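You operate a simulated robot arm through the tools that you are given. There is no shell and no other tool. Be economical: measure what you need, move in short steps, check, and stop when the job is done.

You are at the controls of a simulated two-armed robot. One attempt, no reset.

TASK
Pick up the small cream bobbin with one hand, pass it to the other hand and put it on the top of the grey bench. Set down upright: small cream bobbin.

The check looks at the end state, three seconds after you hand in, the way a careful person would. Anything else that was tipped, shoved, dropped, spilled or broken makes it a failure.

THE ROBOT
Two 7-joint arms with two-finger parallel grippers on one trunk, on a base that drives. Base frame: it is fixed to the floor where the robot stands at the start and does not move with it; the origin is under the middle of the robot, x ahead of it, y to its left, z up. Lengths are in mm, angles in degrees, forces in N, time in s.
The left shoulder is at the start at [60, 143, 957], the right one opposite. With the tool pointing down near the work surface each hand reaches from about 300 to 720 mm from the robot's upright axis, wherever it stands, measured 20 degrees to its own side. Places, roughly: top of the grey bench [3000, 1900, 900]. Payload 1.57 kg a hand.
The tool frame of a hand sits at the grasp point between the pads (the TCP): z along the fingers, y along the line on which they close. The tips reach 30 mm beyond it. Largest opening 110 mm; finger width 24, thickness 12; the body of the gripper, 48 by 112 mm, starts 78 mm behind the TCP.
Orientation is that of the tool frame in the base frame, as a unit quaternion [w, x, y, z]. With the fingers straight down and closing along the base's y, the tool's x points along the base's -x, its y along +y and its z along -z.

THE INTERFACE
- The arms move only by the tool arm_command. It takes "left_plan", "right_plan" or both (then of equal length, played together; a hand with none holds still); each is a list of rows, each a list of 7 numbers: the shift along the base's x, y, z in units of 30 mm (1.0 is 30 mm), then the turn, a rotation vector about the base's x, y, z in units of 5 degrees (1.0 is 5 degrees), then the closure, from 0 (fully open) to 1 (shut). In form: [[dx, dy, dz, ax, ay, az, fingers], ...]. A call has 1 to 20 rows; each row shifts and turns the commanded pose from where the row before left it. A call with a number of a shift or a turn outside -1 to 1 is refused whole. A row lasts 0.2 s, in which the tool goes at most 50 mm and 8.6 degrees; a call with a longer step from one row to the next is refused whole, and so is a gripper value outside its range. A pose out of reach is approached as far as the arm can. The call stops where the force on the tool passes 40 N (or 10 N more than at its start, if that is more) or the arm is blocked; 0.2 s more then pass. Each finger travels about 45 mm/s and halts on what it meets, pressing with about 35 N; the grip force reading is that of the motor and also rises with nothing between the fingers. The clock runs only during rows and for 0.2 s after the last one: add rows that do not move to give the fingers time. The reply holds the time, the measured pose of the TCP, the force on the tool along the base axes, the opening and the grip force, in the units named above and with some noise, with the torque about the TCP (base axes, N m) and any sound that the robot's microphone picked up, and new pictures: "show" is both (left out), scene, wrist or none (wrist: the cameras of the hands that moved).
- Cameras (640 x 400 px; columns grow to the right, rows downward): "scene" is now at [48.3, 12.8, 1569.5]; the picture's right is [0.18, -0.98, 0.00], its down [-0.71, -0.13, -0.69] and it looks along [0.68, 0.12, -0.72] (base axes); focal length 291 px, centre (320, 200). "left" rides on the left gripper at [70, -16, -141] in its tool frame; the picture's right is [0.23, 0.97, 0.00], its down [-0.85, 0.20, -0.48] and it looks along [-0.47, 0.11, 0.88] (tool axes); focal length 222 px, centre (320, 200). "right" rides on the right gripper at [70, 16, -141] in its tool frame; the picture's right is [-0.23, 0.97, 0.00], its down [-0.85, -0.20, -0.48] and it looks along [-0.47, -0.11, 0.88] (tool axes); focal length 222 px, centre (320, 200). There is no depth. A picture from a camera that has moved, and an enlarged one, comes with that camera's place and axes in the base frame and with its lens.
- raise_lower(by): slides the trunk up (or, below 0, down) by that many mm; the arms and the scene camera ride with it, the base frame stays. It gives what a move gives, with no picture.
- roll_base(legs): drives the robot by 1 to 6 legs, each [ahead, left, turn to the left] in mm, mm and degrees, along the robot's own axes; the way and the turn of a leg run together, so that a leg with both is an arc; at most 1500 mm and 180 degrees a leg. The arms and the cameras ride along, it lands a little off, and it stops where it bumps. It gives what a move gives, and a new picture of the scene camera.
- pan_tilt(pan, tilt): turns the head with the scene camera to pan (to the left, within 86 degrees either way) and tilt (down, from -29 to 69), counted from straight ahead of the robot. It gives what a move gives, and a new picture of the scene camera.
- close_up(camera, box): a new picture of the part [left, top, right, bottom] of that camera's present view, enlarged. It takes no simulated time.
- sign_off(): hands the job in; it is judged then, once.

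Go step by step. Nothing tells you exact positions but the pictures and the camera data: compare them with the known pose of the tool, close in by small moves and look again before you grip or let go. The budget is 120 turns and 260 pictures, counting those below and the enlarged ones. Unless the task says otherwise, let go and move clear before handing in, and close with one line.

The tools are called after ">>>" by a JSON object that holds its "op" and its "data". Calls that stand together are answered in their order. arm_command: Moves the arms, as the interface text tells. Its arguments: {"type":"object","properties":{"left_plan":{"type":"array"},"right_plan":{"type":"array"},"show":{"type":"string","enum":["both","scene","wrist","none"]}},"required":[]} The other tools are called the same way: raise_lower (by) slides the trunk up or down; roll_base (legs) drives the base; pan_tilt (pan, tilt) turns the head that bears the scene camera; close_up (camera, box) takes an enlarged picture of a part of a camera's view; sign_off () hands the job in.

At the start:

```text
clock: 0.0
left_position: [494.9, 195.3, 1138.7]
left_tool_rot: [0.001, 0.0, 1.0, 0.001]
left_ft_force: [0.5, 0.1, 0.4]
left_wrist_torque: [-0.03, 0.03, 0.01]
left_finger_gap: 109.9
left_finger_force: 0.0
right_position: [433.5, -157.1, 1081.5]
right_tool_rot: [0.0, 0.0, 1.0, 0.0]
right_ft_force: [0.0, 0.7, -0.1]
right_wrist_torque: [-0.01, -0.04, -0.01]
right_finger_gap: 110.1
right_finger_force: 0.1
trunk travel left (down, up): [-556.0, 34.0]
robot x, y, heading: [-0.5, -1.7, 0.2]
head pan, tilt: [10.3, 46.3]
```

scene: 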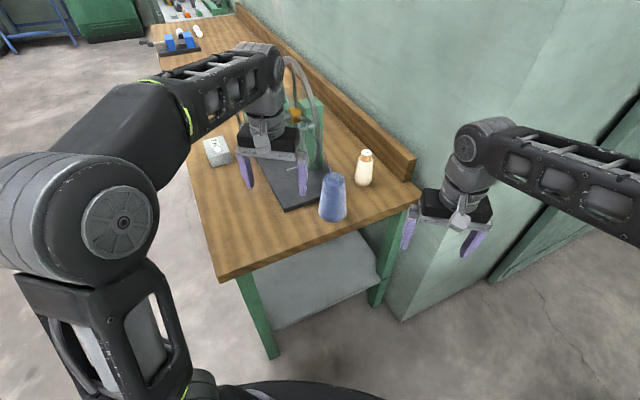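
right: 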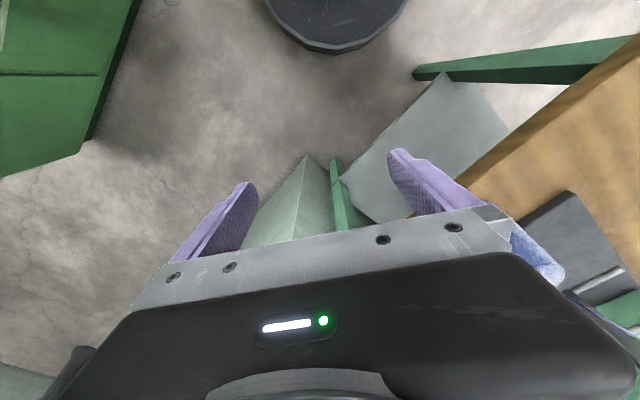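
left: 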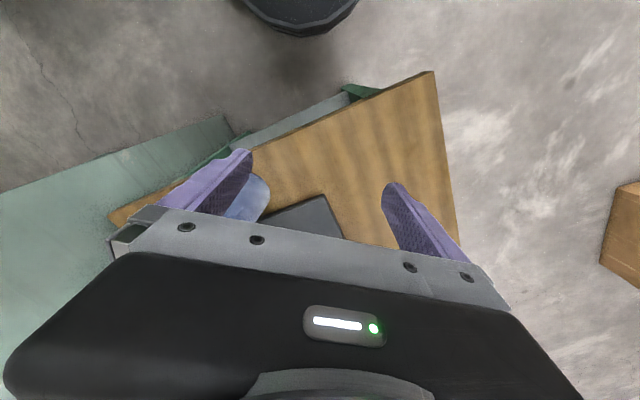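

I see a wooden table with a blue cone and a cream bobbin-like item near its right edge. I'll zoom in on it and on the far end of the table.

>>> {"op": "close_up", "data": {"camera": "scene", "box": [280, 110, 440, 240]}}

>>> {"op": "close_up", "data": {"camera": "scene", "box": [130, 0, 290, 100]}}

```text
3.08 times, centred on (360, 175) of scene
camera zoom: at [48.3, 12.8, 1569.5], right [0.18, -0.98, 0.0], down [-0.71, -0.13, -0.69], along [0.68, 0.12, -0.72], focal length 896 px, centre (197, 277)
```

zoom: 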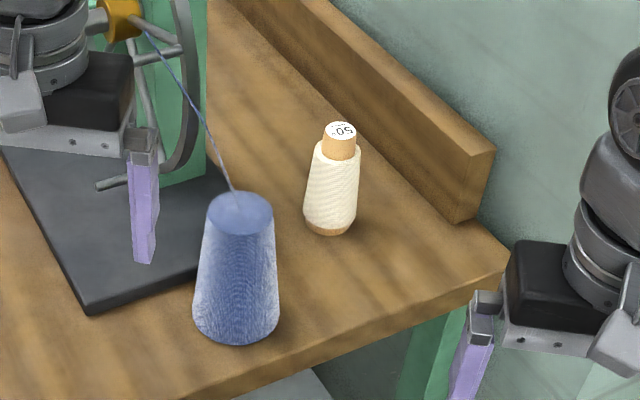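

```text
4.00 times, centred on (210, 50) of scene
camera zoom: at [48.3, 12.8, 1569.5], right [0.18, -0.98, 0.0], down [-0.71, -0.13, -0.69], along [0.68, 0.12, -0.72], focal length 1164 px, centre (760, 800)
```

zoom: 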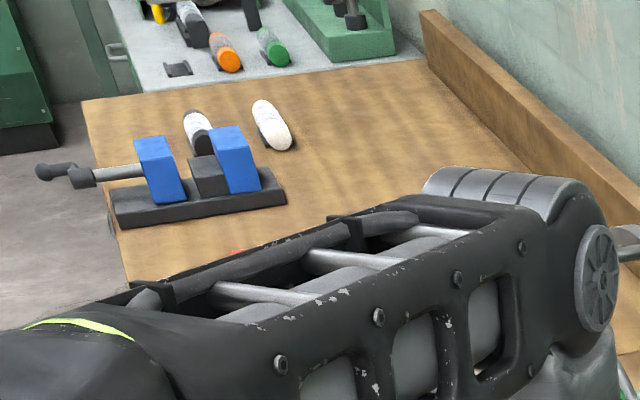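

The bobbin seems to be around (790, 0) on a table of height about 870. I'll check for clearance around it and measure the geometry more precisely.

>>> {"op": "pan_tilt", "data": {"pan": -15, "tilt": 35}}

>>> {"op": "close_up", "data": {"camera": "left", "box": [100, 50, 480, 260]}}

```text
clock: 0.9
left_position: [494.8, 194.0, 1139.4]
left_tool_rot: [0.001, 0.0, 1.0, 0.0]
left_ft_force: [-0.3, 0.3, -0.3]
left_wrist_torque: [-0.01, 0.0, 0.01]
left_finger_gap: 110.1
left_finger_force: 0.1
right_position: [432.6, -156.7, 1081.5]
right_tool_rot: [0.0, 0.0, 1.0, 0.0]
right_ft_force: [0.1, 0.1, 0.7]
right_wrist_torque: [0.0, -0.02, -0.01]
right_finger_gap: 109.9
right_finger_force: 0.1
trunk travel left (down, up): [-556.0, 34.0]
robot x, y, heading: [-0.9, -5.7, -0.1]
head pan, tilt: [-15.0, 35.0]
camera scene: at [54.4, -24.2, 1586.1], right [-0.26, -0.97, 0.0], down [-0.55, 0.15, -0.82], along [0.79, -0.21, -0.57], focal length 291 px, centre (320, 200)
```

scene: 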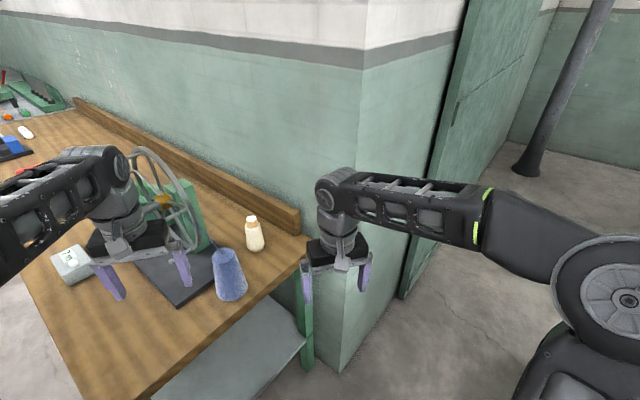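

```text
1.68 times, centred on (290, 155) of left
camera zoom: at [424.8, 177.8, 1279.5], right [-0.23, 0.97, 0.0], down [0.85, 0.2, 0.48], along [0.47, 0.11, -0.88], focal length 374 px, centre (370, 276)
```

zoom: 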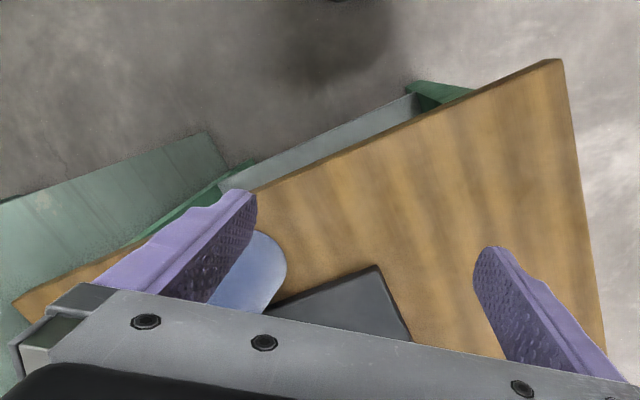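

The bobbin is at about (808, 0), its base at z≈870 and its top at about 1015; there is a full-height wall corner near (727, -300). I'll retract both hands before turning and driving closer.

>>> {"op": "arm_command", "data": {"left_plan": [[-1, 0, 0, 0, 0, 0, 0], [-1, 0, 0, 0, 0, 0, 0], [-1, 0, 0, 0, 0, 0, 0], [-1, 0, 0, 0, 0, 0, 0], [-1, 0, 0, 0, 0, 0, 0], [0, 0, 0, 0, 0, 0, 0]], "right_plan": [[-1, 0, 0.5, 0, 0, 0, 0], [-1, 0, 0.5, 0, 0, 0, 0], [-1, 0, 0.5, 0, 0, 0, 0], [0, 0, 0.5, 0, 0, 0, 0], [0, 0, 0, 0, 0, 0, 0], [0, 0, 0, 0, 0, 0, 0]], "show": "none"}}

>>> {"op": "roll_base", "data": {"legs": [[0, 0, 37.6], [60, -290, 0]]}}

>>> {"op": "pan_tilt", "data": {"pan": -15, "tilt": 50}}

```text
clock: 2.3
left_position: [345.8, 194.1, 1138.9]
left_tool_rot: [0.0, 0.0, 1.0, 0.0]
left_ft_force: [-0.2, -0.9, 0.0]
left_wrist_torque: [0.01, 0.06, 0.02]
left_finger_gap: 110.0
left_finger_force: 0.1
right_position: [344.8, -157.3, 1140.7]
right_tool_rot: [0.0, 0.0, 1.0, 0.0]
right_ft_force: [-0.7, -0.7, -0.2]
right_wrist_torque: [0.0, 0.04, -0.02]
right_finger_gap: 110.0
right_finger_force: 0.0
trunk travel left (down, up): [-556.0, 34.0]
robot x, y, heading: [-0.3, -0.5, -0.2]
head pan, tilt: [-15.0, 35.0]
```

```text
clock: 6.1
left_position: [379.0, 172.5, 1138.8]
left_tool_rot: [0.001, -0.323, 0.946, 0.001]
left_ft_force: [-1.0, 0.0, -0.3]
left_wrist_torque: [0.04, 0.03, 0.01]
left_finger_gap: 109.9
left_finger_force: 0.1
right_position: [593.0, -107.8, 1141.2]
right_tool_rot: [-0.001, -0.322, 0.947, 0.001]
right_ft_force: [0.8, -0.3, 0.4]
right_wrist_torque: [0.04, 0.04, 0.02]
right_finger_gap: 110.0
right_finger_force: 0.1
trunk travel left (down, up): [-556.0, 34.0]
robot x, y, heading: [223.5, -192.1, 37.7]
head pan, tilt: [-15.0, 35.0]
camera scene: at [281.1, -178.8, 1586.1], right [0.39, -0.92, 0.0], down [-0.53, -0.22, -0.82], along [0.76, 0.32, -0.57], focal length 291 px, centre (320, 200)
```

scene: 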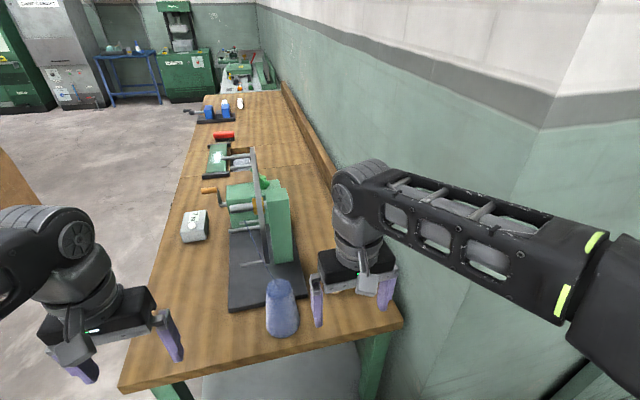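

```text
clock: 6.8
left_position: [377.4, 172.7, 1140.0]
left_tool_rot: [0.001, -0.323, 0.946, 0.0]
left_ft_force: [-0.8, 0.2, 0.0]
left_wrist_torque: [-0.03, 0.02, -0.02]
left_finger_gap: 110.1
left_finger_force: 0.1
right_position: [592.1, -106.3, 1140.9]
right_tool_rot: [0.001, -0.322, 0.947, 0.0]
right_ft_force: [-0.2, -0.3, -0.3]
right_wrist_torque: [0.01, 0.02, -0.03]
right_finger_gap: 110.1
right_finger_force: 0.0
trunk travel left (down, up): [-556.0, 34.0]
robot x, y, heading: [223.8, -190.4, 37.5]
head pan, tilt: [-15.0, 50.0]
camera scene: at [270.0, -182.2, 1564.5], right [0.39, -0.92, 0.0], down [-0.71, -0.29, -0.64], along [0.59, 0.25, -0.77], focal length 291 px, centre (320, 200)
```

scene: 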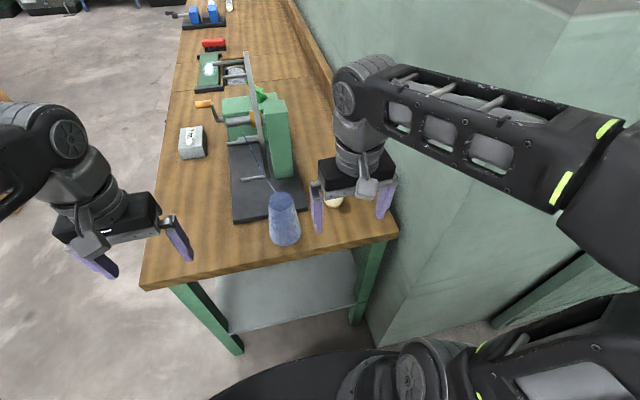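

The robot now faces the table end. I'll move the right hand forward, high above the bobbin, and look with its wrist camera.

>>> {"op": "arm_command", "data": {"right_plan": [[0.82, 0.25, 0, 0, 0, 0, 0], [0.82, 0.25, 0, 0, 0, 0, 0], [0.82, 0.25, 0, 0, 0, 0, 0], [0.82, 0.25, 0, 0, 0, 0, 0], [0.82, 0.25, 0, 0, 0, 0, 0], [0, 0, 0, 0, 0, 0, 0]], "show": "both"}}

```text
clock: 8.2
left_position: [379.1, 172.2, 1138.7]
left_tool_rot: [0.0, -0.323, 0.946, 0.0]
left_ft_force: [-0.2, -0.6, 0.4]
left_wrist_torque: [0.0, -0.01, -0.02]
left_finger_gap: 110.0
left_finger_force: 0.1
right_position: [704.2, -72.3, 1137.5]
right_tool_rot: [0.0, -0.322, 0.947, 0.0]
right_ft_force: [-0.5, 0.1, 0.2]
right_wrist_torque: [0.04, 0.02, -0.03]
right_finger_gap: 109.9
right_finger_force: 0.1
right hand out of reach, approached as far as the arm can: row 4
trunk travel left (down, up): [-556.0, 34.0]
robot x, y, heading: [223.3, -189.5, 37.6]
head pan, tilt: [-15.0, 50.0]
camera scene: at [269.9, -182.7, 1564.5], right [0.39, -0.92, 0.0], down [-0.71, -0.29, -0.64], along [0.59, 0.25, -0.77], focal length 291 px, centre (320, 200)
camera right: at [639.1, -102.0, 1279.6], right [-0.41, 0.91, 0.0], down [0.8, 0.36, 0.48], along [0.44, 0.2, -0.88], focal length 222 px, centre (320, 200)
```

scene: 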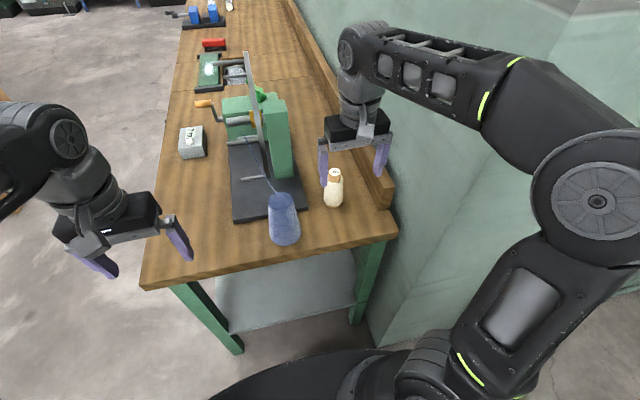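
right: 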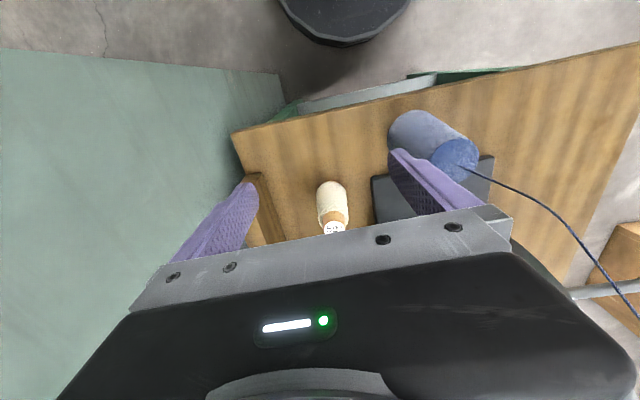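

The bobbin resolves consistently at (807, -1) with its top near z 1011. The arm runs out of reach at this height, so I'll drive 70 mm closer.

>>> {"op": "roll_base", "data": {"legs": [[70, 0, 0]]}}

>>> {"op": "close_up", "data": {"camera": "right", "box": [160, 50, 480, 250]}}

```text
clock: 9.3
left_position: [434.5, 216.7, 1138.3]
left_tool_rot: [0.0, -0.324, 0.946, 0.0]
left_ft_force: [-0.2, 0.5, -0.3]
left_wrist_torque: [-0.03, 0.02, 0.04]
left_finger_gap: 110.0
left_finger_force: 0.1
right_position: [759.8, -28.5, 1136.9]
right_tool_rot: [0.001, -0.322, 0.947, 0.0]
right_ft_force: [0.6, -0.5, -0.4]
right_wrist_torque: [-0.03, 0.02, 0.01]
right_finger_gap: 109.8
right_finger_force: 0.1
trunk travel left (down, up): [-556.0, 34.0]
robot x, y, heading: [279.0, -153.6, 37.8]
head pan, tilt: [-15.0, 50.0]
camera scene: at [327.2, -138.0, 1564.4], right [0.39, -0.92, 0.0], down [-0.71, -0.3, -0.64], along [0.59, 0.25, -0.77], focal length 291 px, centre (320, 200)
```

scene: 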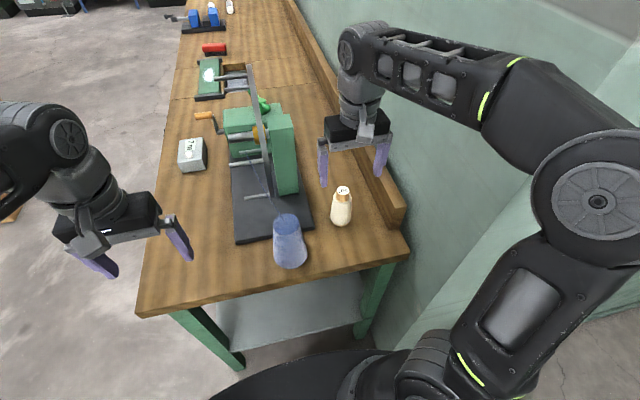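

```text
2.00 times, centred on (320, 150) of right
camera zoom: at [695.8, -57.6, 1278.9], right [-0.41, 0.91, 0.0], down [0.8, 0.36, 0.48], along [0.43, 0.2, -0.88], focal length 444 px, centre (320, 300)
```

zoom: 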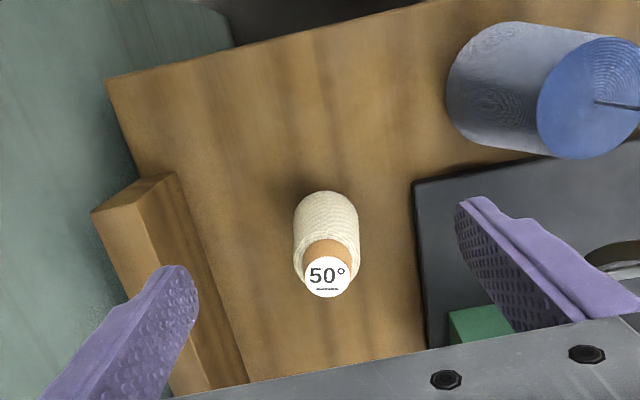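

The bobbin's axis is at about (810, 0). I'll centre the right hand above it, go partway down and look again.

>>> {"op": "arm_command", "data": {"right_plan": [[0.83, 0.47, 0, 0, 0, 0, 0], [0.83, 0.47, 0, 0, 0, 0, 0], [0, 0, -0.6, 0, 0, 0, 0], [0, 0, -0.8, 0, 0, 0, 0], [0, 0, -0.8, 0, 0, 0, 0], [0, 0, 0, 0, 0, 0, 0]], "show": "both"}}

```text
clock: 10.7
left_position: [433.8, 216.9, 1139.7]
left_tool_rot: [0.001, -0.324, 0.946, 0.0]
left_ft_force: [0.1, 0.5, -0.8]
left_wrist_torque: [0.01, 0.01, 0.01]
left_finger_gap: 110.1
left_finger_force: 0.1
right_position: [808.3, 0.4, 1071.4]
right_tool_rot: [0.001, -0.323, 0.946, -0.001]
right_ft_force: [-0.8, -0.2, 0.2]
right_wrist_torque: [0.01, -0.02, -0.01]
right_finger_gap: 110.3
right_finger_force: 0.0
trunk travel left (down, up): [-556.0, 34.0]
robot x, y, heading: [282.1, -148.9, 37.9]
head pan, tilt: [-15.0, 50.0]
camera scene: at [325.2, -138.9, 1564.5], right [0.39, -0.92, 0.0], down [-0.71, -0.3, -0.64], along [0.59, 0.25, -0.77], focal length 291 px, centre (320, 200)
camera right: at [743.3, -29.4, 1213.5], right [-0.42, 0.91, 0.0], down [0.8, 0.36, 0.48], along [0.44, 0.2, -0.88], focal length 222 px, centre (320, 200)
```

scene: 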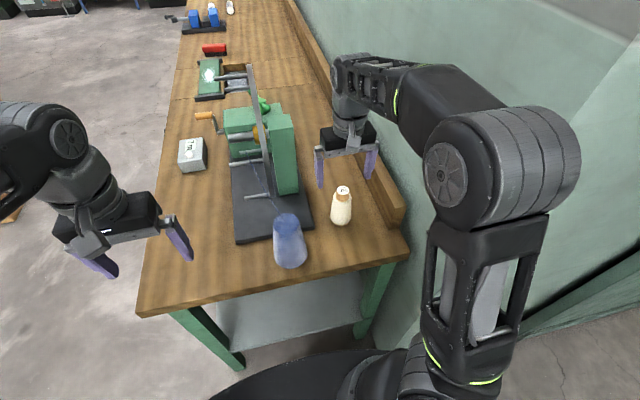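
right: 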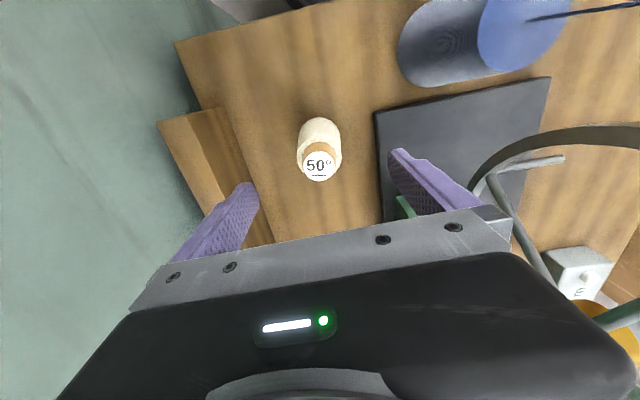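

The bobbin top triangulates to about (816, 2, 995). I'll shift slightly and lower another 45 mm, then check.

>>> {"op": "arm_command", "data": {"right_plan": [[0.23, 0.07, 0, 0, 0, 0, 0], [0, 0, -0.75, 0, 0, 0, 0], [0, 0, -0.75, 0, 0, 0, 0], [0, 0, 0, 0, 0, 0, 0]], "show": "wrist"}}

>>> {"op": "close_up", "data": {"camera": "scene", "box": [280, 110, 440, 240]}}

```text
clock: 11.7
left_position: [433.7, 215.7, 1139.2]
left_tool_rot: [0.001, -0.323, 0.946, 0.0]
left_ft_force: [-0.2, 0.8, -0.1]
left_wrist_torque: [0.03, 0.02, -0.01]
left_finger_gap: 110.0
left_finger_force: 0.1
right_position: [816.0, 1.8, 1025.9]
right_tool_rot: [0.001, -0.322, 0.947, 0.0]
right_ft_force: [-0.7, 0.5, -0.7]
right_wrist_torque: [0.01, 0.04, 0.0]
right_finger_gap: 110.2
right_finger_force: 0.0
trunk travel left (down, up): [-556.0, 34.0]
robot x, y, heading: [277.3, -147.5, 37.7]
head pan, tilt: [-15.0, 50.0]
camera right: at [751.0, -28.4, 1168.0], right [-0.41, 0.91, 0.0], down [0.8, 0.36, 0.48], along [0.44, 0.2, -0.88], focal length 222 px, centre (320, 200)
```

right: 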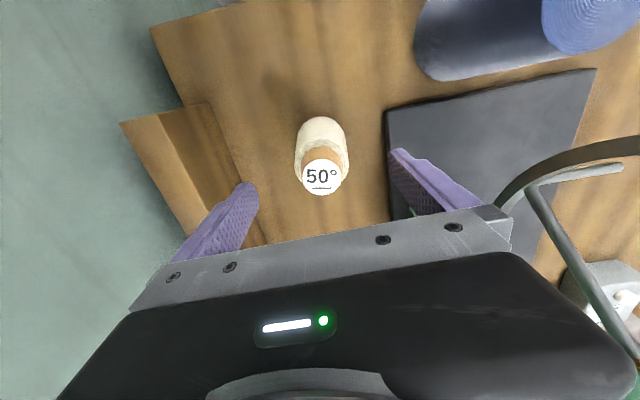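

```text
3.08 times, centred on (360, 175) of scene
camera zoom: at [325.5, -139.3, 1564.5], right [0.39, -0.92, 0.0], down [-0.71, -0.3, -0.64], along [0.59, 0.25, -0.77], focal length 896 px, centre (197, 277)
```

zoom: 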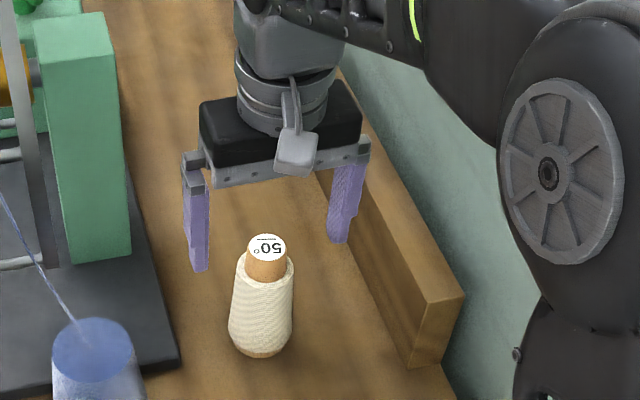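

Top now pins down to (818, 3, 992), well between the fingers and clear of the backboard. I'll descend to TCP z≈972 and close.

>>> {"op": "arm_command", "data": {"right_plan": [[0.07, 0.03, -0.6, 0, 0, 0, 0], [0, 0, -0.6, 0, 0, 0, 0], [0, 0, -0.6, 0, 0, 0, 0], [0, 0, 0, 0, 0, 0, 0.1]], "show": "wrist"}}

>>> {"op": "close_up", "data": {"camera": "scene", "box": [280, 110, 440, 240]}}

```text
clock: 12.7
left_position: [433.8, 216.2, 1139.7]
left_tool_rot: [0.0, -0.323, 0.946, 0.0]
left_ft_force: [0.1, 0.8, -0.6]
left_wrist_torque: [0.01, 0.01, 0.02]
left_finger_gap: 110.1
left_finger_force: 0.0
right_position: [817.3, 3.3, 972.7]
right_tool_rot: [0.001, -0.323, 0.946, 0.001]
right_ft_force: [0.5, 0.1, -0.4]
right_wrist_torque: [0.0, 0.0, 0.03]
right_finger_gap: 99.0
right_finger_force: 0.1
trunk travel left (down, up): [-556.0, 34.0]
robot x, y, heading: [275.0, -149.3, 37.5]
head pan, tilt: [-15.0, 50.0]
camera right: at [753.1, -27.0, 1114.3], right [-0.42, 0.91, 0.0], down [0.8, 0.36, 0.48], along [0.44, 0.2, -0.88], focal length 222 px, centre (320, 200)
```

right: 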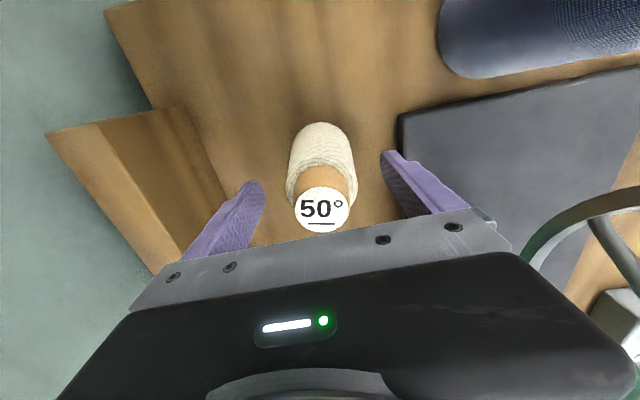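

```text
3.08 times, centred on (360, 175) of scene
camera zoom: at [325.4, -139.3, 1564.5], right [0.39, -0.92, 0.0], down [-0.71, -0.3, -0.64], along [0.59, 0.25, -0.77], focal length 896 px, centre (197, 277)
```

zoom: 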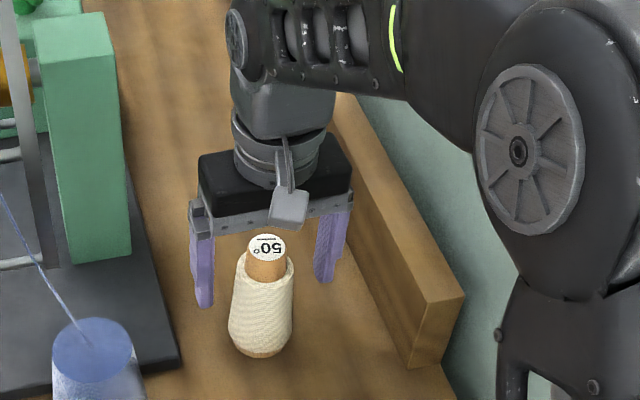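

Alignment looks good; closing the right fingers.

>>> {"op": "arm_command", "data": {"right_plan": [[0.07, 0.03, 0, 0, 0, 0, 0.3], [0, 0, 0, 0, 0, 0, 0.6], [0, 0, 0, 0, 0, 0, 1], [0, 0, 0, 0, 0, 0, 1], [0, 0, 0, 0, 0, 0, 1], [0, 0, 0, 0, 0, 0, 1]], "show": "wrist"}}

>>> {"op": "close_up", "data": {"camera": "scene", "box": [280, 110, 440, 240]}}

```text
clock: 14.1
left_position: [433.4, 215.8, 1138.5]
left_tool_rot: [0.001, -0.323, 0.947, 0.001]
left_ft_force: [0.1, 0.0, 0.8]
left_wrist_torque: [0.03, 0.01, 0.02]
left_finger_gap: 110.1
left_finger_force: 0.2
right_position: [820.9, 4.2, 971.6]
right_tool_rot: [0.001, -0.323, 0.946, 0.0]
right_ft_force: [0.1, 0.0, 0.0]
right_wrist_torque: [0.0, 0.01, -0.02]
right_finger_gap: 52.6
right_finger_force: 35.1
trunk travel left (down, up): [-556.0, 34.0]
robot x, y, heading: [280.9, -151.0, 37.8]
head pan, tilt: [-15.0, 50.0]
camera right: at [755.3, -25.7, 1114.6], right [-0.41, 0.91, 0.0], down [0.8, 0.36, 0.48], along [0.44, 0.2, -0.88], focal length 222 px, centre (320, 200)
```

right: 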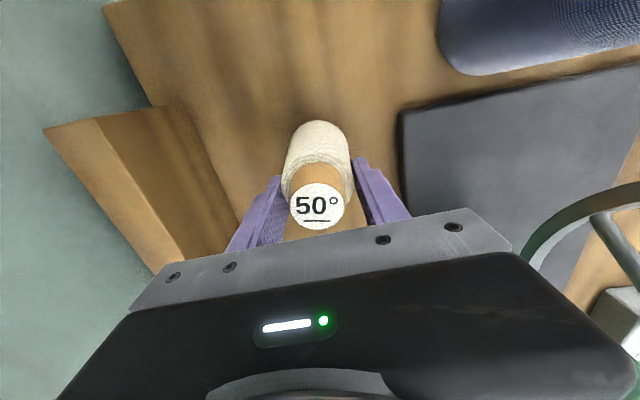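

```text
3.08 times, centred on (360, 175) of scene
camera zoom: at [325.6, -139.1, 1564.4], right [0.39, -0.92, 0.0], down [-0.71, -0.3, -0.64], along [0.59, 0.25, -0.77], focal length 896 px, centre (197, 277)
```

zoom: 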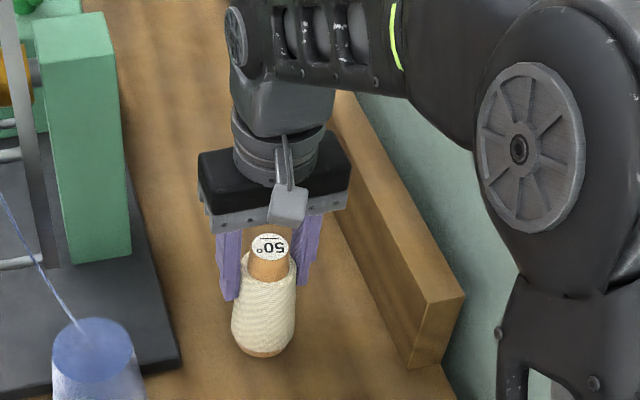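

The bobbin is held (gap 52.6, 35 N). I'll lift it and draw it back from the table.

>>> {"op": "arm_command", "data": {"right_plan": [[0, 0, 0.5, 0, 0, 0, 1], [0, 0, 0.8, 0, 0, 0, 1], [0, 0, 0.8, 0, 0, 0, 1], [0, 0, 0.5, 0, 0, 0, 1], [-0.79, -0.61, 0.2, 0, 0, 0, 1], [-0.79, -0.61, 0.2, 0, 0, 0, 1], [-0.79, -0.61, 0.2, 0, 0, 0, 1], [-0.79, -0.61, 0.2, 0, 0, 0, 1], [-0.79, -0.61, 0, 0, 0, 0, 1], [0, 0, 0, 0, 0, 0, 1]], "show": "both"}}

```text
clock: 16.3
left_position: [434.5, 216.3, 1139.0]
left_tool_rot: [0.001, -0.323, 0.946, 0.0]
left_ft_force: [0.7, -0.5, -0.7]
left_wrist_torque: [0.01, 0.0, 0.02]
left_finger_gap: 109.9
left_finger_force: 0.1
right_position: [701.2, -89.3, 1074.7]
right_tool_rot: [0.001, -0.323, 0.946, 0.0]
right_ft_force: [0.1, 0.1, -2.1]
right_wrist_torque: [-0.01, 0.0, -0.03]
right_finger_gap: 52.5
right_finger_force: 35.1
trunk travel left (down, up): [-556.0, 34.0]
robot x, y, heading: [277.7, -149.3, 37.6]
head pan, tilt: [-15.0, 50.0]
camera scene: at [326.2, -138.7, 1564.4], right [0.39, -0.92, 0.0], down [-0.71, -0.3, -0.64], along [0.59, 0.25, -0.77], focal length 291 px, centre (320, 200)
camera right: at [636.7, -117.8, 1215.9], right [-0.41, 0.91, 0.0], down [0.8, 0.36, 0.48], along [0.44, 0.2, -0.88], focal length 222 px, centre (320, 200)
```

scene: 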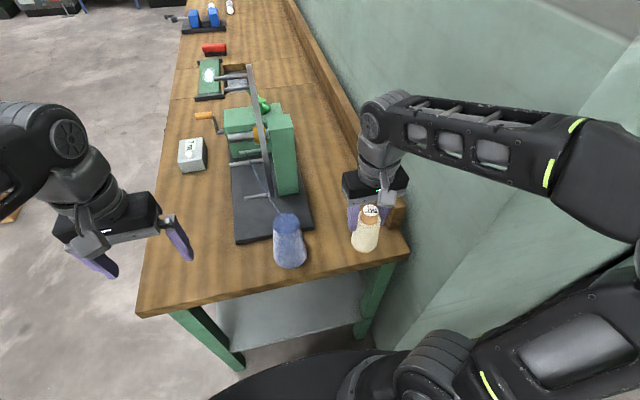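
right: 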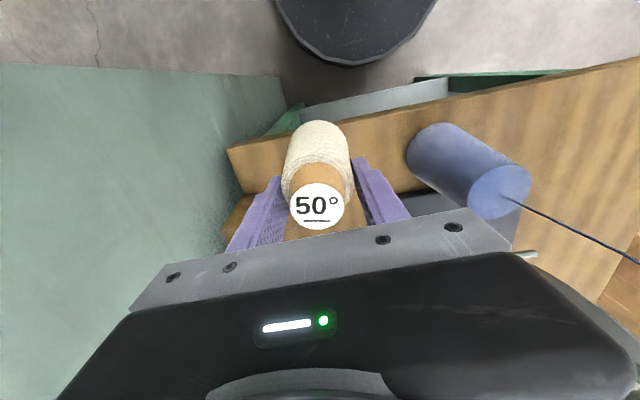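

The bobbin is lifted. I'll back the robot into open floor for the handover.

>>> {"op": "roll_base", "data": {"legs": [[-300, 0, 0], [0, 250, 0]]}}

>>> {"op": "pan_tilt", "data": {"pan": 0, "tilt": 45}}

```text
clock: 18.1
left_position: [312.5, 49.7, 1140.2]
left_tool_rot: [0.001, -0.363, 0.932, 0.001]
left_ft_force: [0.0, -1.1, -0.8]
left_wrist_torque: [0.04, 0.03, 0.01]
left_finger_gap: 109.7
left_finger_force: 0.1
right_position: [603.8, -230.9, 1073.6]
right_tool_rot: [-0.001, -0.362, 0.932, 0.001]
right_ft_force: [0.9, -0.4, -1.3]
right_wrist_torque: [0.09, 0.0, -0.02]
right_finger_gap: 52.5
right_finger_force: 34.7
trunk travel left (down, up): [-556.0, 34.0]
robot x, y, heading: [187.5, -320.5, 42.3]
head pan, tilt: [-15.0, 50.0]
stopped in leg 1: the robot was blocked; the commanded pose is now the measured one
camera scene: at [233.9, -313.3, 1564.4], right [0.46, -0.89, 0.0], down [-0.68, -0.35, -0.64], along [0.57, 0.3, -0.77], focal length 291 px, centre (320, 200)
```

scene: 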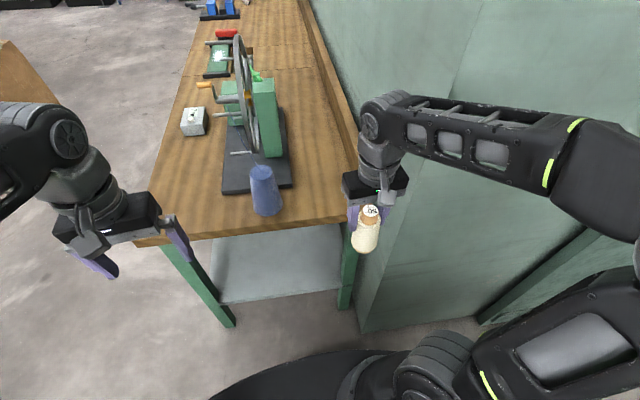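

```text
clock: 18.9
left_position: [311.1, 52.2, 1138.3]
left_tool_rot: [0.0, -0.362, 0.932, 0.0]
left_ft_force: [0.7, 1.3, -0.3]
left_wrist_torque: [0.03, 0.0, 0.04]
left_finger_gap: 110.3
left_finger_force: 0.1
right_position: [602.9, -229.4, 1073.6]
right_tool_rot: [0.0, -0.361, 0.932, 0.0]
right_ft_force: [0.3, 0.2, -1.4]
right_wrist_torque: [0.0, 0.0, 0.01]
right_finger_gap: 52.6
right_finger_force: 35.3
trunk travel left (down, up): [-556.0, 34.0]
robot x, y, heading: [187.7, -326.2, 42.4]
head pan, tilt: [0.0, 45.0]
camera scene: at [224.2, -290.8, 1571.3], right [0.67, -0.74, 0.0], down [-0.52, -0.48, -0.71], along [0.52, 0.48, -0.71], focal length 291 px, centre (320, 200)
```

scene: 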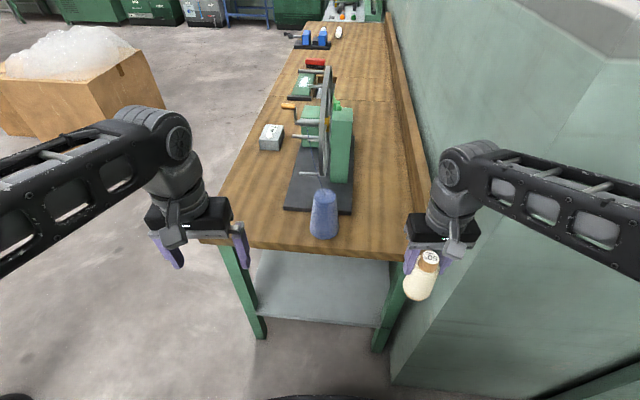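

Something behind blocked the base after about 200 mm. I'll look left and right before moving on.

>>> {"op": "pan_tilt", "data": {"pan": 86, "tilt": 45}}

>>> {"op": "pan_tilt", "data": {"pan": -86, "tilt": 45}}

```text
clock: 20.5
left_position: [311.0, 52.6, 1138.0]
left_tool_rot: [0.0, -0.362, 0.932, 0.0]
left_ft_force: [0.1, -0.3, 0.3]
left_wrist_torque: [0.0, -0.02, 0.01]
left_finger_gap: 109.8
left_finger_force: 0.1
right_position: [602.9, -228.3, 1073.7]
right_tool_rot: [-0.001, -0.362, 0.932, -0.001]
right_ft_force: [-0.9, -0.1, -2.2]
right_wrist_torque: [0.01, 0.0, -0.01]
right_finger_gap: 52.2
right_finger_force: 35.0
trunk travel left (down, up): [-556.0, 34.0]
robot x, y, heading: [185.3, -323.9, 42.5]
head pan, tilt: [85.9, 45.0]
camera scene: at [113.8, -281.7, 1571.4], right [0.78, 0.62, 0.0], down [0.44, -0.55, -0.71], along [-0.44, 0.55, -0.71], focal length 291 px, centre (320, 200)
```

scene: 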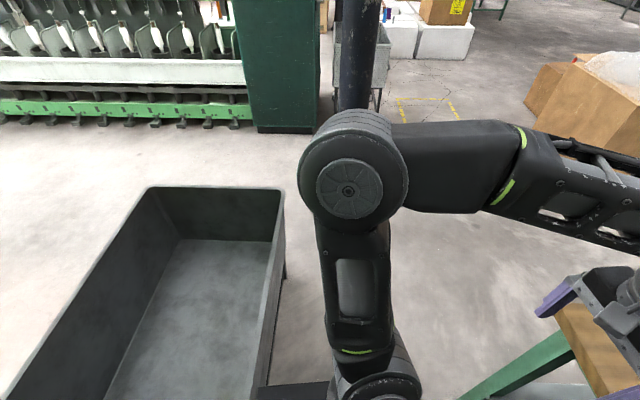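

```text
clock: 23.1
left_position: [310.4, 53.5, 1138.5]
left_tool_rot: [0.0, -0.363, 0.932, 0.001]
left_ft_force: [-0.3, -0.6, 0.1]
left_wrist_torque: [-0.01, -0.02, 0.0]
left_finger_gap: 110.1
left_finger_force: 0.1
right_position: [602.9, -228.4, 1073.2]
right_tool_rot: [0.0, -0.362, 0.932, 0.0]
right_ft_force: [-0.7, 0.1, -2.7]
right_wrist_torque: [-0.01, -0.02, 0.0]
right_finger_gap: 52.3
right_finger_force: 35.3
trunk travel left (down, up): [-556.0, 34.0]
robot x, y, heading: [186.5, -321.6, 42.5]
head pan, tilt: [-85.9, 45.0]
camera scene: at [223.2, -401.5, 1571.4], right [-0.69, -0.73, 0.0], down [-0.51, 0.49, -0.71], along [0.51, -0.49, -0.71], focal length 291 px, centre (320, 200)
```

scene: 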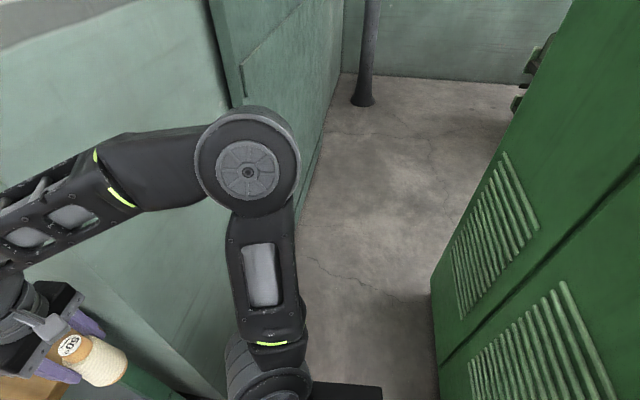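

A bin and a cabinet sit right behind the robot, but the aisle left of the table is open. I'll nudge forward, square up, and slide left clear of the table end.

>>> {"op": "roll_base", "data": {"legs": [[60, 0, 0], [0, 0, -4.9], [0, 350, 0], [0, 350, 0]]}}

>>> {"op": "pan_tilt", "data": {"pan": 0, "tilt": 30}}

```text
clock: 28.3
left_position: [-42.2, 636.1, 1138.9]
left_tool_rot: [-0.001, -0.324, 0.946, 0.0]
left_ft_force: [0.1, 0.6, 0.9]
left_wrist_torque: [-0.03, -0.04, -0.02]
left_finger_gap: 109.9
left_finger_force: 0.1
right_position: [225.8, 331.0, 1074.3]
right_tool_rot: [-0.001, -0.323, 0.946, 0.0]
right_ft_force: [0.4, 0.5, -0.8]
right_wrist_torque: [-0.04, -0.02, 0.0]
right_finger_gap: 52.0
right_finger_force: 34.9
trunk travel left (down, up): [-556.0, 34.0]
robot x, y, heading: [-195.8, 269.7, 37.9]
head pan, tilt: [-85.9, 45.0]
camera scene: at [-166.7, 190.4, 1571.4], right [-0.75, -0.67, 0.0], down [-0.47, 0.53, -0.71], along [0.47, -0.53, -0.71], focal length 291 px, centre (320, 200)
```

scene: 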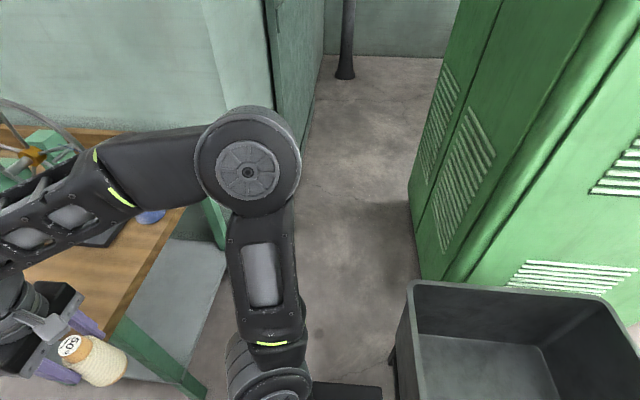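

```text
clock: 29.9
left_position: [-42.3, 634.8, 1138.4]
left_tool_rot: [0.0, -0.324, 0.946, 0.001]
left_ft_force: [-0.7, -0.1, 0.5]
left_wrist_torque: [-0.02, 0.0, 0.01]
left_finger_gap: 109.7
left_finger_force: 0.1
right_position: [226.7, 331.1, 1073.7]
right_tool_rot: [-0.001, -0.323, 0.946, 0.0]
right_ft_force: [-0.3, -0.2, -2.4]
right_wrist_torque: [0.0, -0.04, 0.03]
right_finger_gap: 52.2
right_finger_force: 34.8
trunk travel left (down, up): [-556.0, 34.0]
robot x, y, heading: [-195.9, 272.3, 37.8]
head pan, tilt: [0.0, 30.0]
camera scene: at [-148.6, 305.4, 1593.9], right [0.61, -0.79, 0.0], down [-0.4, -0.31, -0.87], along [0.69, 0.53, -0.5], focal length 291 px, centre (320, 200)
```

scene: 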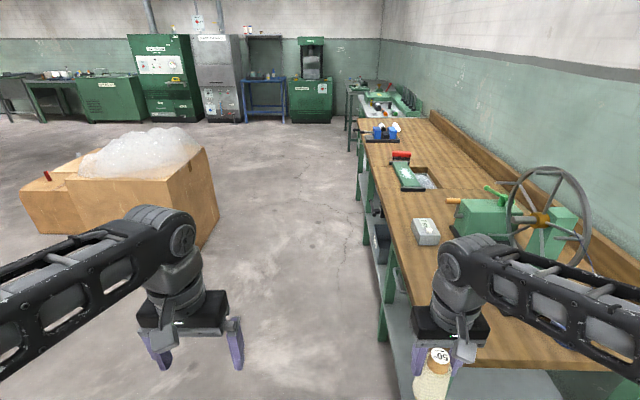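

All clear here. I'll bring the bobbin to the centre with the right hand (turning its closing line along world x), and tilt the left hand 60° to approach along +x.

>>> {"op": "arm_command", "data": {"left_plan": [[0, 0, 0, 0, 0, -0.945, 0], [0, 0, 0, 0, 0, -0.945, 0], [0, 0, 0, 0, 0, -0.945, 0], [0, 0, 0, 0, 0, -0.945, 0], [0, 0, 0, 0, 0, -0.945, 0], [0, 0, 0, 0, 0, -0.945, 0], [0, 0, 0, 0, 0, -0.945, 0], [0, 0, 0, 0, 0, -0.945, 0], [0, 0, 0, 0, -1, 0, 0], [0, 0, 0, 0, -1, 0, 0], [0, 0, 0, 0, -1, 0, 0], [0, 0, 0, 0, -1, 0, 0], [0, 0, 0, 0, -1, 0, 0], [0, 0, 0, 0, -1, 0, 0], [0, 0, 0, 0, -1, 0, 0], [0, 0, 0, 0, -1, 0, 0], [0, 0, 0, 0, -1, 0, 0], [0, 0, 0, 0, -1, 0, 0], [0, 0, 0, 0, -1, 0, 0], [0, 0, 0, 0, -1, 0, 0]], "right_plan": [[-0.12, 0.65, 0, 0, 0, 0.95, 1], [-0.12, 0.65, 0, 0, 0, 0.95, 1], [-0.12, 0.65, 0, 0, 0, 0.95, 1], [-0.12, 0.65, 0, 0, 0, 0.95, 1], [-0.12, 0.65, 0, 0, 0, 0.95, 1], [-0.12, 0.65, 0, 0, 0, 0.95, 1], [-0.12, 0.65, 0, 0, 0, 0.95, 1], [-0.12, 0.65, 0, 0, 0, 0.95, 1], [-0.12, 0.65, 0, 0, 0, 0.95, 1], [-0.12, 0.65, 0, 0, 0, 0.95, 1], [-0.12, 0.6, 0, 0, 0, 0.94, 1], [0, 0, 0, 0, 0, 0, 1], [0, 0, 0, 0, 0, 0, 1], [0, 0, 0, 0, 0, 0, 1], [0, 0, 0, 0, 0, 0, 1], [0, 0, 0, 0, 0, 0, 1], [0, 0, 0, 0, 0, 0, 1], [0, 0, 0, 0, 0, 0, 1], [0, 0, 0, 0, 0, 0, 1], [0, 0, 0, 0, 0, 0, 1]], "show": "both"}}

```text
clock: 34.1
left_position: [-41.0, 651.9, 1154.0]
left_tool_rot: [0.5, 0.0, 0.866, -0.002]
left_ft_force: [0.0, -0.2, -0.2]
left_wrist_torque: [0.0, 0.0, -0.02]
left_finger_gap: 109.8
left_finger_force: 0.1
left hand out of reach, approached as far as the arm can: row 19, 20
right_position: [185.9, 544.4, 1074.1]
right_tool_rot: [-0.001, -0.707, 0.708, 0.0]
right_ft_force: [-0.7, 0.8, -2.1]
right_wrist_torque: [0.02, -0.02, -0.02]
right_finger_gap: 52.0
right_finger_force: 34.6
trunk travel left (down, up): [-556.0, 34.0]
robot x, y, heading: [-193.6, 267.5, 37.6]
head pan, tilt: [0.0, 30.0]
camera scene: at [-149.1, 305.9, 1594.0], right [0.61, -0.79, 0.0], down [-0.4, -0.31, -0.87], along [0.68, 0.53, -0.5], focal length 291 px, centre (320, 200)
camera right: at [169.8, 474.9, 1216.1], right [-0.97, 0.23, 0.0], down [0.2, 0.86, 0.48], along [0.11, 0.46, -0.88], focal length 222 px, centre (320, 200)
camera left: at [-198.1, 636.5, 1164.3], right [-0.11, 0.97, -0.2], down [0.01, 0.2, 0.98], along [0.99, 0.11, -0.04], focal length 222 px, centre (320, 200)
```

scene: 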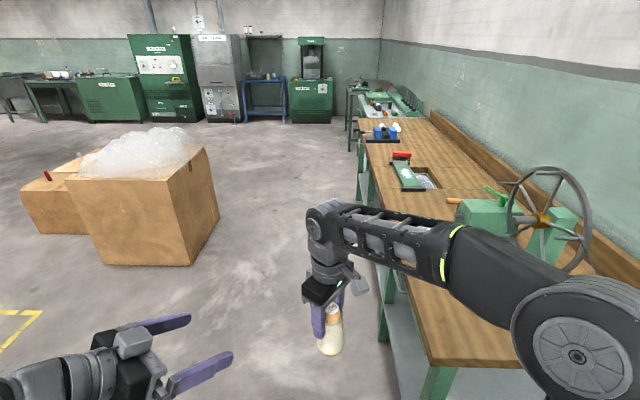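
right: 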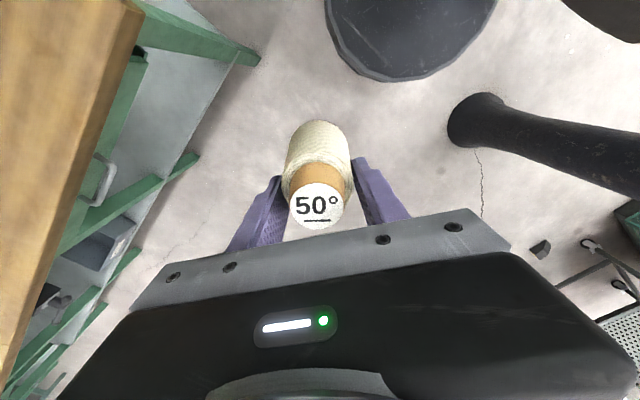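
left: 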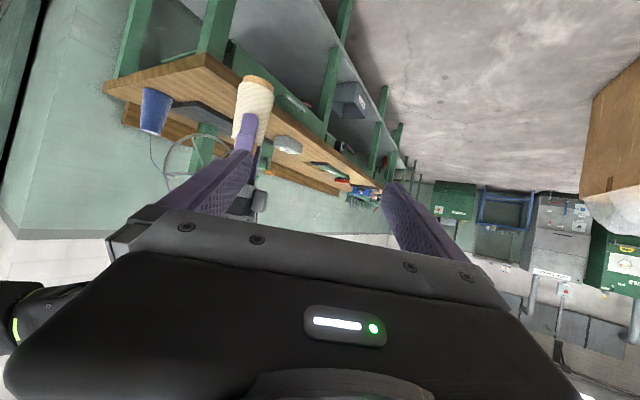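

Base of the bobbin is at z≈970 (right TCP 1074). I'll bring the left hand to a pre-grasp point 140 mm back along its approach line.

>>> {"op": "arm_command", "data": {"left_plan": [[0.58, -0.5, -0.34, 0, 0, 0, 0], [0.58, -0.5, -0.34, 0, 0, 0, 0], [0.58, -0.5, -0.34, 0, 0, 0, 0], [0.58, -0.5, -0.34, 0, 0, 0, 0], [0.58, -0.5, -0.34, 0, 0, 0, 0], [0.58, -0.5, -0.34, 0, 0, 0, 0], [0, 0, 0, 0, 0, 0, 0]], "show": "both"}}

```text
clock: 35.7
left_position: [85.3, 608.1, 1136.9]
left_tool_rot: [0.5, 0.0, 0.866, -0.001]
left_ft_force: [-0.3, -0.3, -0.8]
left_wrist_torque: [-0.02, 0.01, 0.0]
left_finger_gap: 109.8
left_finger_force: 0.0
left hand out of reach, approached as far as the arm can: row 1, 2, 3, 4, 5, 6
right_position: [186.8, 544.5, 1074.7]
right_tool_rot: [-0.001, -0.707, 0.708, -0.001]
right_ft_force: [-0.5, 0.5, -1.8]
right_wrist_torque: [0.02, -0.03, -0.01]
right_finger_gap: 52.0
right_finger_force: 34.9
trunk travel left (down, up): [-556.0, 34.0]
robot x, y, heading: [-195.3, 269.1, 38.0]
head pan, tilt: [0.0, 30.0]
camera scene: at [-149.1, 305.6, 1594.0], right [0.61, -0.79, 0.0], down [-0.4, -0.31, -0.87], along [0.68, 0.53, -0.5], focal length 291 px, centre (320, 200)
camera left: at [-72.2, 591.4, 1146.7], right [-0.11, 0.97, -0.2], down [0.01, 0.2, 0.98], along [0.99, 0.11, -0.04], focal length 222 px, centre (320, 200)
```

scene: 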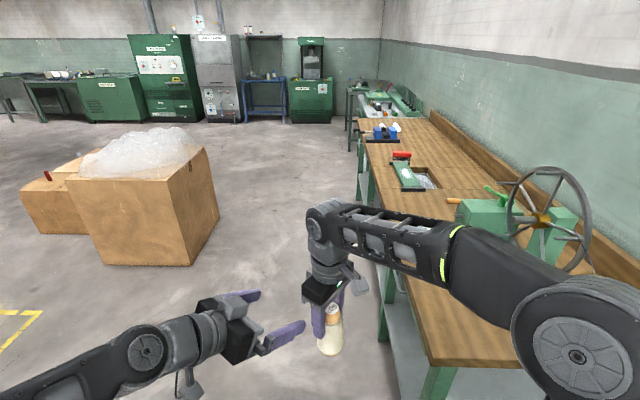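
left: 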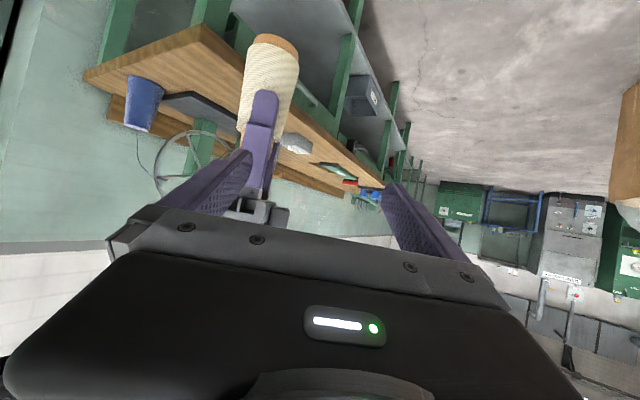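

The left hand can't reach that close in, so I'll hand over farther out. First the left hand moves back and out, then the right brings the bobbin to about (213, 624).

>>> {"op": "arm_command", "data": {"left_plan": [[-0.3, 0.9, 0.3, 0, 0, 0, 0], [-0.3, 0.9, 0.3, 0, 0, 0, 0], [-0.3, 0.9, 0.3, 0, 0, 0, 0], [0, 0, 0, 0, 0, 0, 0]], "show": "none"}}

>>> {"op": "arm_command", "data": {"right_plan": [[0.3, 0.65, -0.37, 0, 0, 0, 1], [0.3, 0.65, -0.37, 0, 0, 0, 1], [0.3, 0.65, -0.37, 0, 0, 0, 1], [0.0, 0.65, -0.37, 0, 0, 0, 1], [0, 0, 0, 0, 0, 0, 1]], "show": "scene"}}

```text
clock: 36.7
left_position: [58.1, 688.5, 1165.5]
left_tool_rot: [0.5, 0.0, 0.866, 0.0]
left_ft_force: [-0.1, -0.9, 0.3]
left_wrist_torque: [-0.02, 0.01, 0.03]
left_finger_gap: 109.8
left_finger_force: 0.2
right_position: [186.4, 543.5, 1074.5]
right_tool_rot: [-0.001, -0.706, 0.708, -0.001]
right_ft_force: [0.5, -0.8, -1.7]
right_wrist_torque: [0.02, 0.02, -0.04]
right_finger_gap: 52.0
right_finger_force: 34.9
trunk travel left (down, up): [-556.0, 34.0]
robot x, y, heading: [-195.2, 271.3, 37.7]
head pan, tilt: [0.0, 30.0]
```

```text
clock: 37.9
left_position: [58.7, 688.8, 1166.6]
left_tool_rot: [0.5, -0.001, 0.866, 0.0]
left_ft_force: [0.1, 0.1, 1.1]
left_wrist_torque: [-0.03, 0.03, 0.02]
left_finger_gap: 109.8
left_finger_force: 0.0
right_position: [215.0, 622.1, 1029.0]
right_tool_rot: [-0.001, -0.706, 0.708, 0.0]
right_ft_force: [-0.5, -0.5, -1.8]
right_wrist_torque: [0.02, 0.0, 0.03]
right_finger_gap: 52.3
right_finger_force: 35.1
trunk travel left (down, up): [-556.0, 34.0]
robot x, y, heading: [-196.0, 271.2, 37.6]
head pan, tilt: [0.0, 30.0]
camera scene: at [-148.7, 305.3, 1594.0], right [0.61, -0.79, 0.0], down [-0.4, -0.31, -0.87], along [0.68, 0.53, -0.5], focal length 291 px, centre (320, 200)
```

scene: 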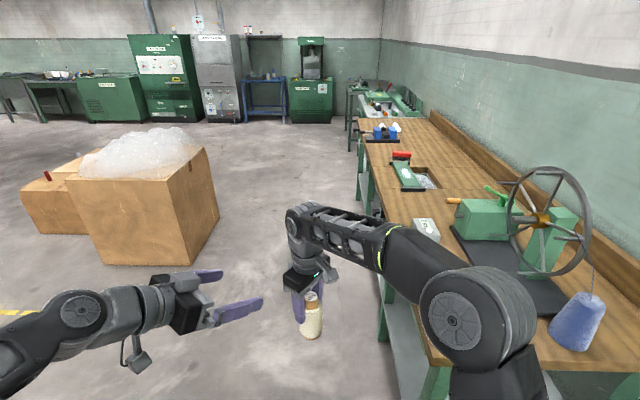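

Deltas apply from the measured pose. Now moving the left hand to the new pre-grasp point (111, 622, 1023).

>>> {"op": "arm_command", "data": {"left_plan": [[0.2, -0.45, -0.96, 0, 0, 0, 0], [0.2, -0.45, -0.96, 0, 0, 0, 0], [0.35, -0.45, -0.96, 0, 0, 0, 0], [0.5, -0.45, -0.96, 0, 0, 0, 0], [0.5, -0.45, -0.96, 0, 0, 0, 0], [0, 0, 0, 0, 0, 0, 0]], "show": "both"}}

```text
clock: 39.3
left_position: [124.2, 636.0, 1025.0]
left_tool_rot: [0.5, 0.0, 0.866, 0.0]
left_ft_force: [0.4, 0.1, -0.8]
left_wrist_torque: [0.02, 0.0, 0.0]
left_finger_gap: 109.7
left_finger_force: 0.0
left hand out of reach, approached as far as the arm can: row 3, 4, 5
right_position: [215.6, 623.5, 1029.0]
right_tool_rot: [-0.001, -0.706, 0.708, 0.0]
right_ft_force: [-0.5, 0.3, -0.8]
right_wrist_torque: [0.0, -0.03, 0.02]
right_finger_gap: 52.2
right_finger_force: 34.7
trunk travel left (down, up): [-556.0, 34.0]
robot x, y, heading: [-194.6, 268.7, 37.8]
head pan, tilt: [0.0, 30.0]
camera scene: at [-149.1, 305.4, 1594.0], right [0.61, -0.79, 0.0], down [-0.4, -0.31, -0.87], along [0.68, 0.53, -0.5], focal length 291 px, centre (320, 200)
camera left: at [-34.5, 619.2, 1034.9], right [-0.11, 0.97, -0.2], down [0.01, 0.2, 0.98], along [0.99, 0.11, -0.04], focal length 222 px, centre (320, 200)
```

scene: 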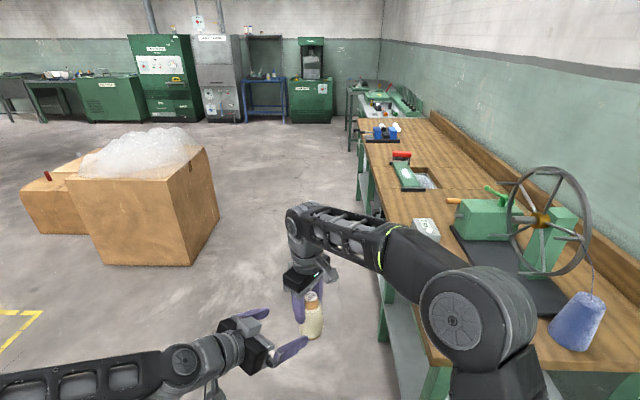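
left: 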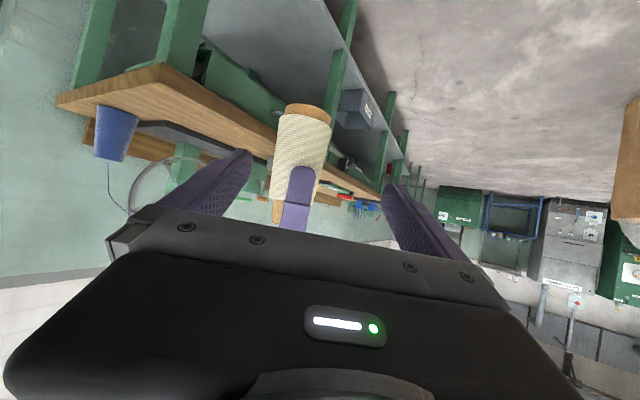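

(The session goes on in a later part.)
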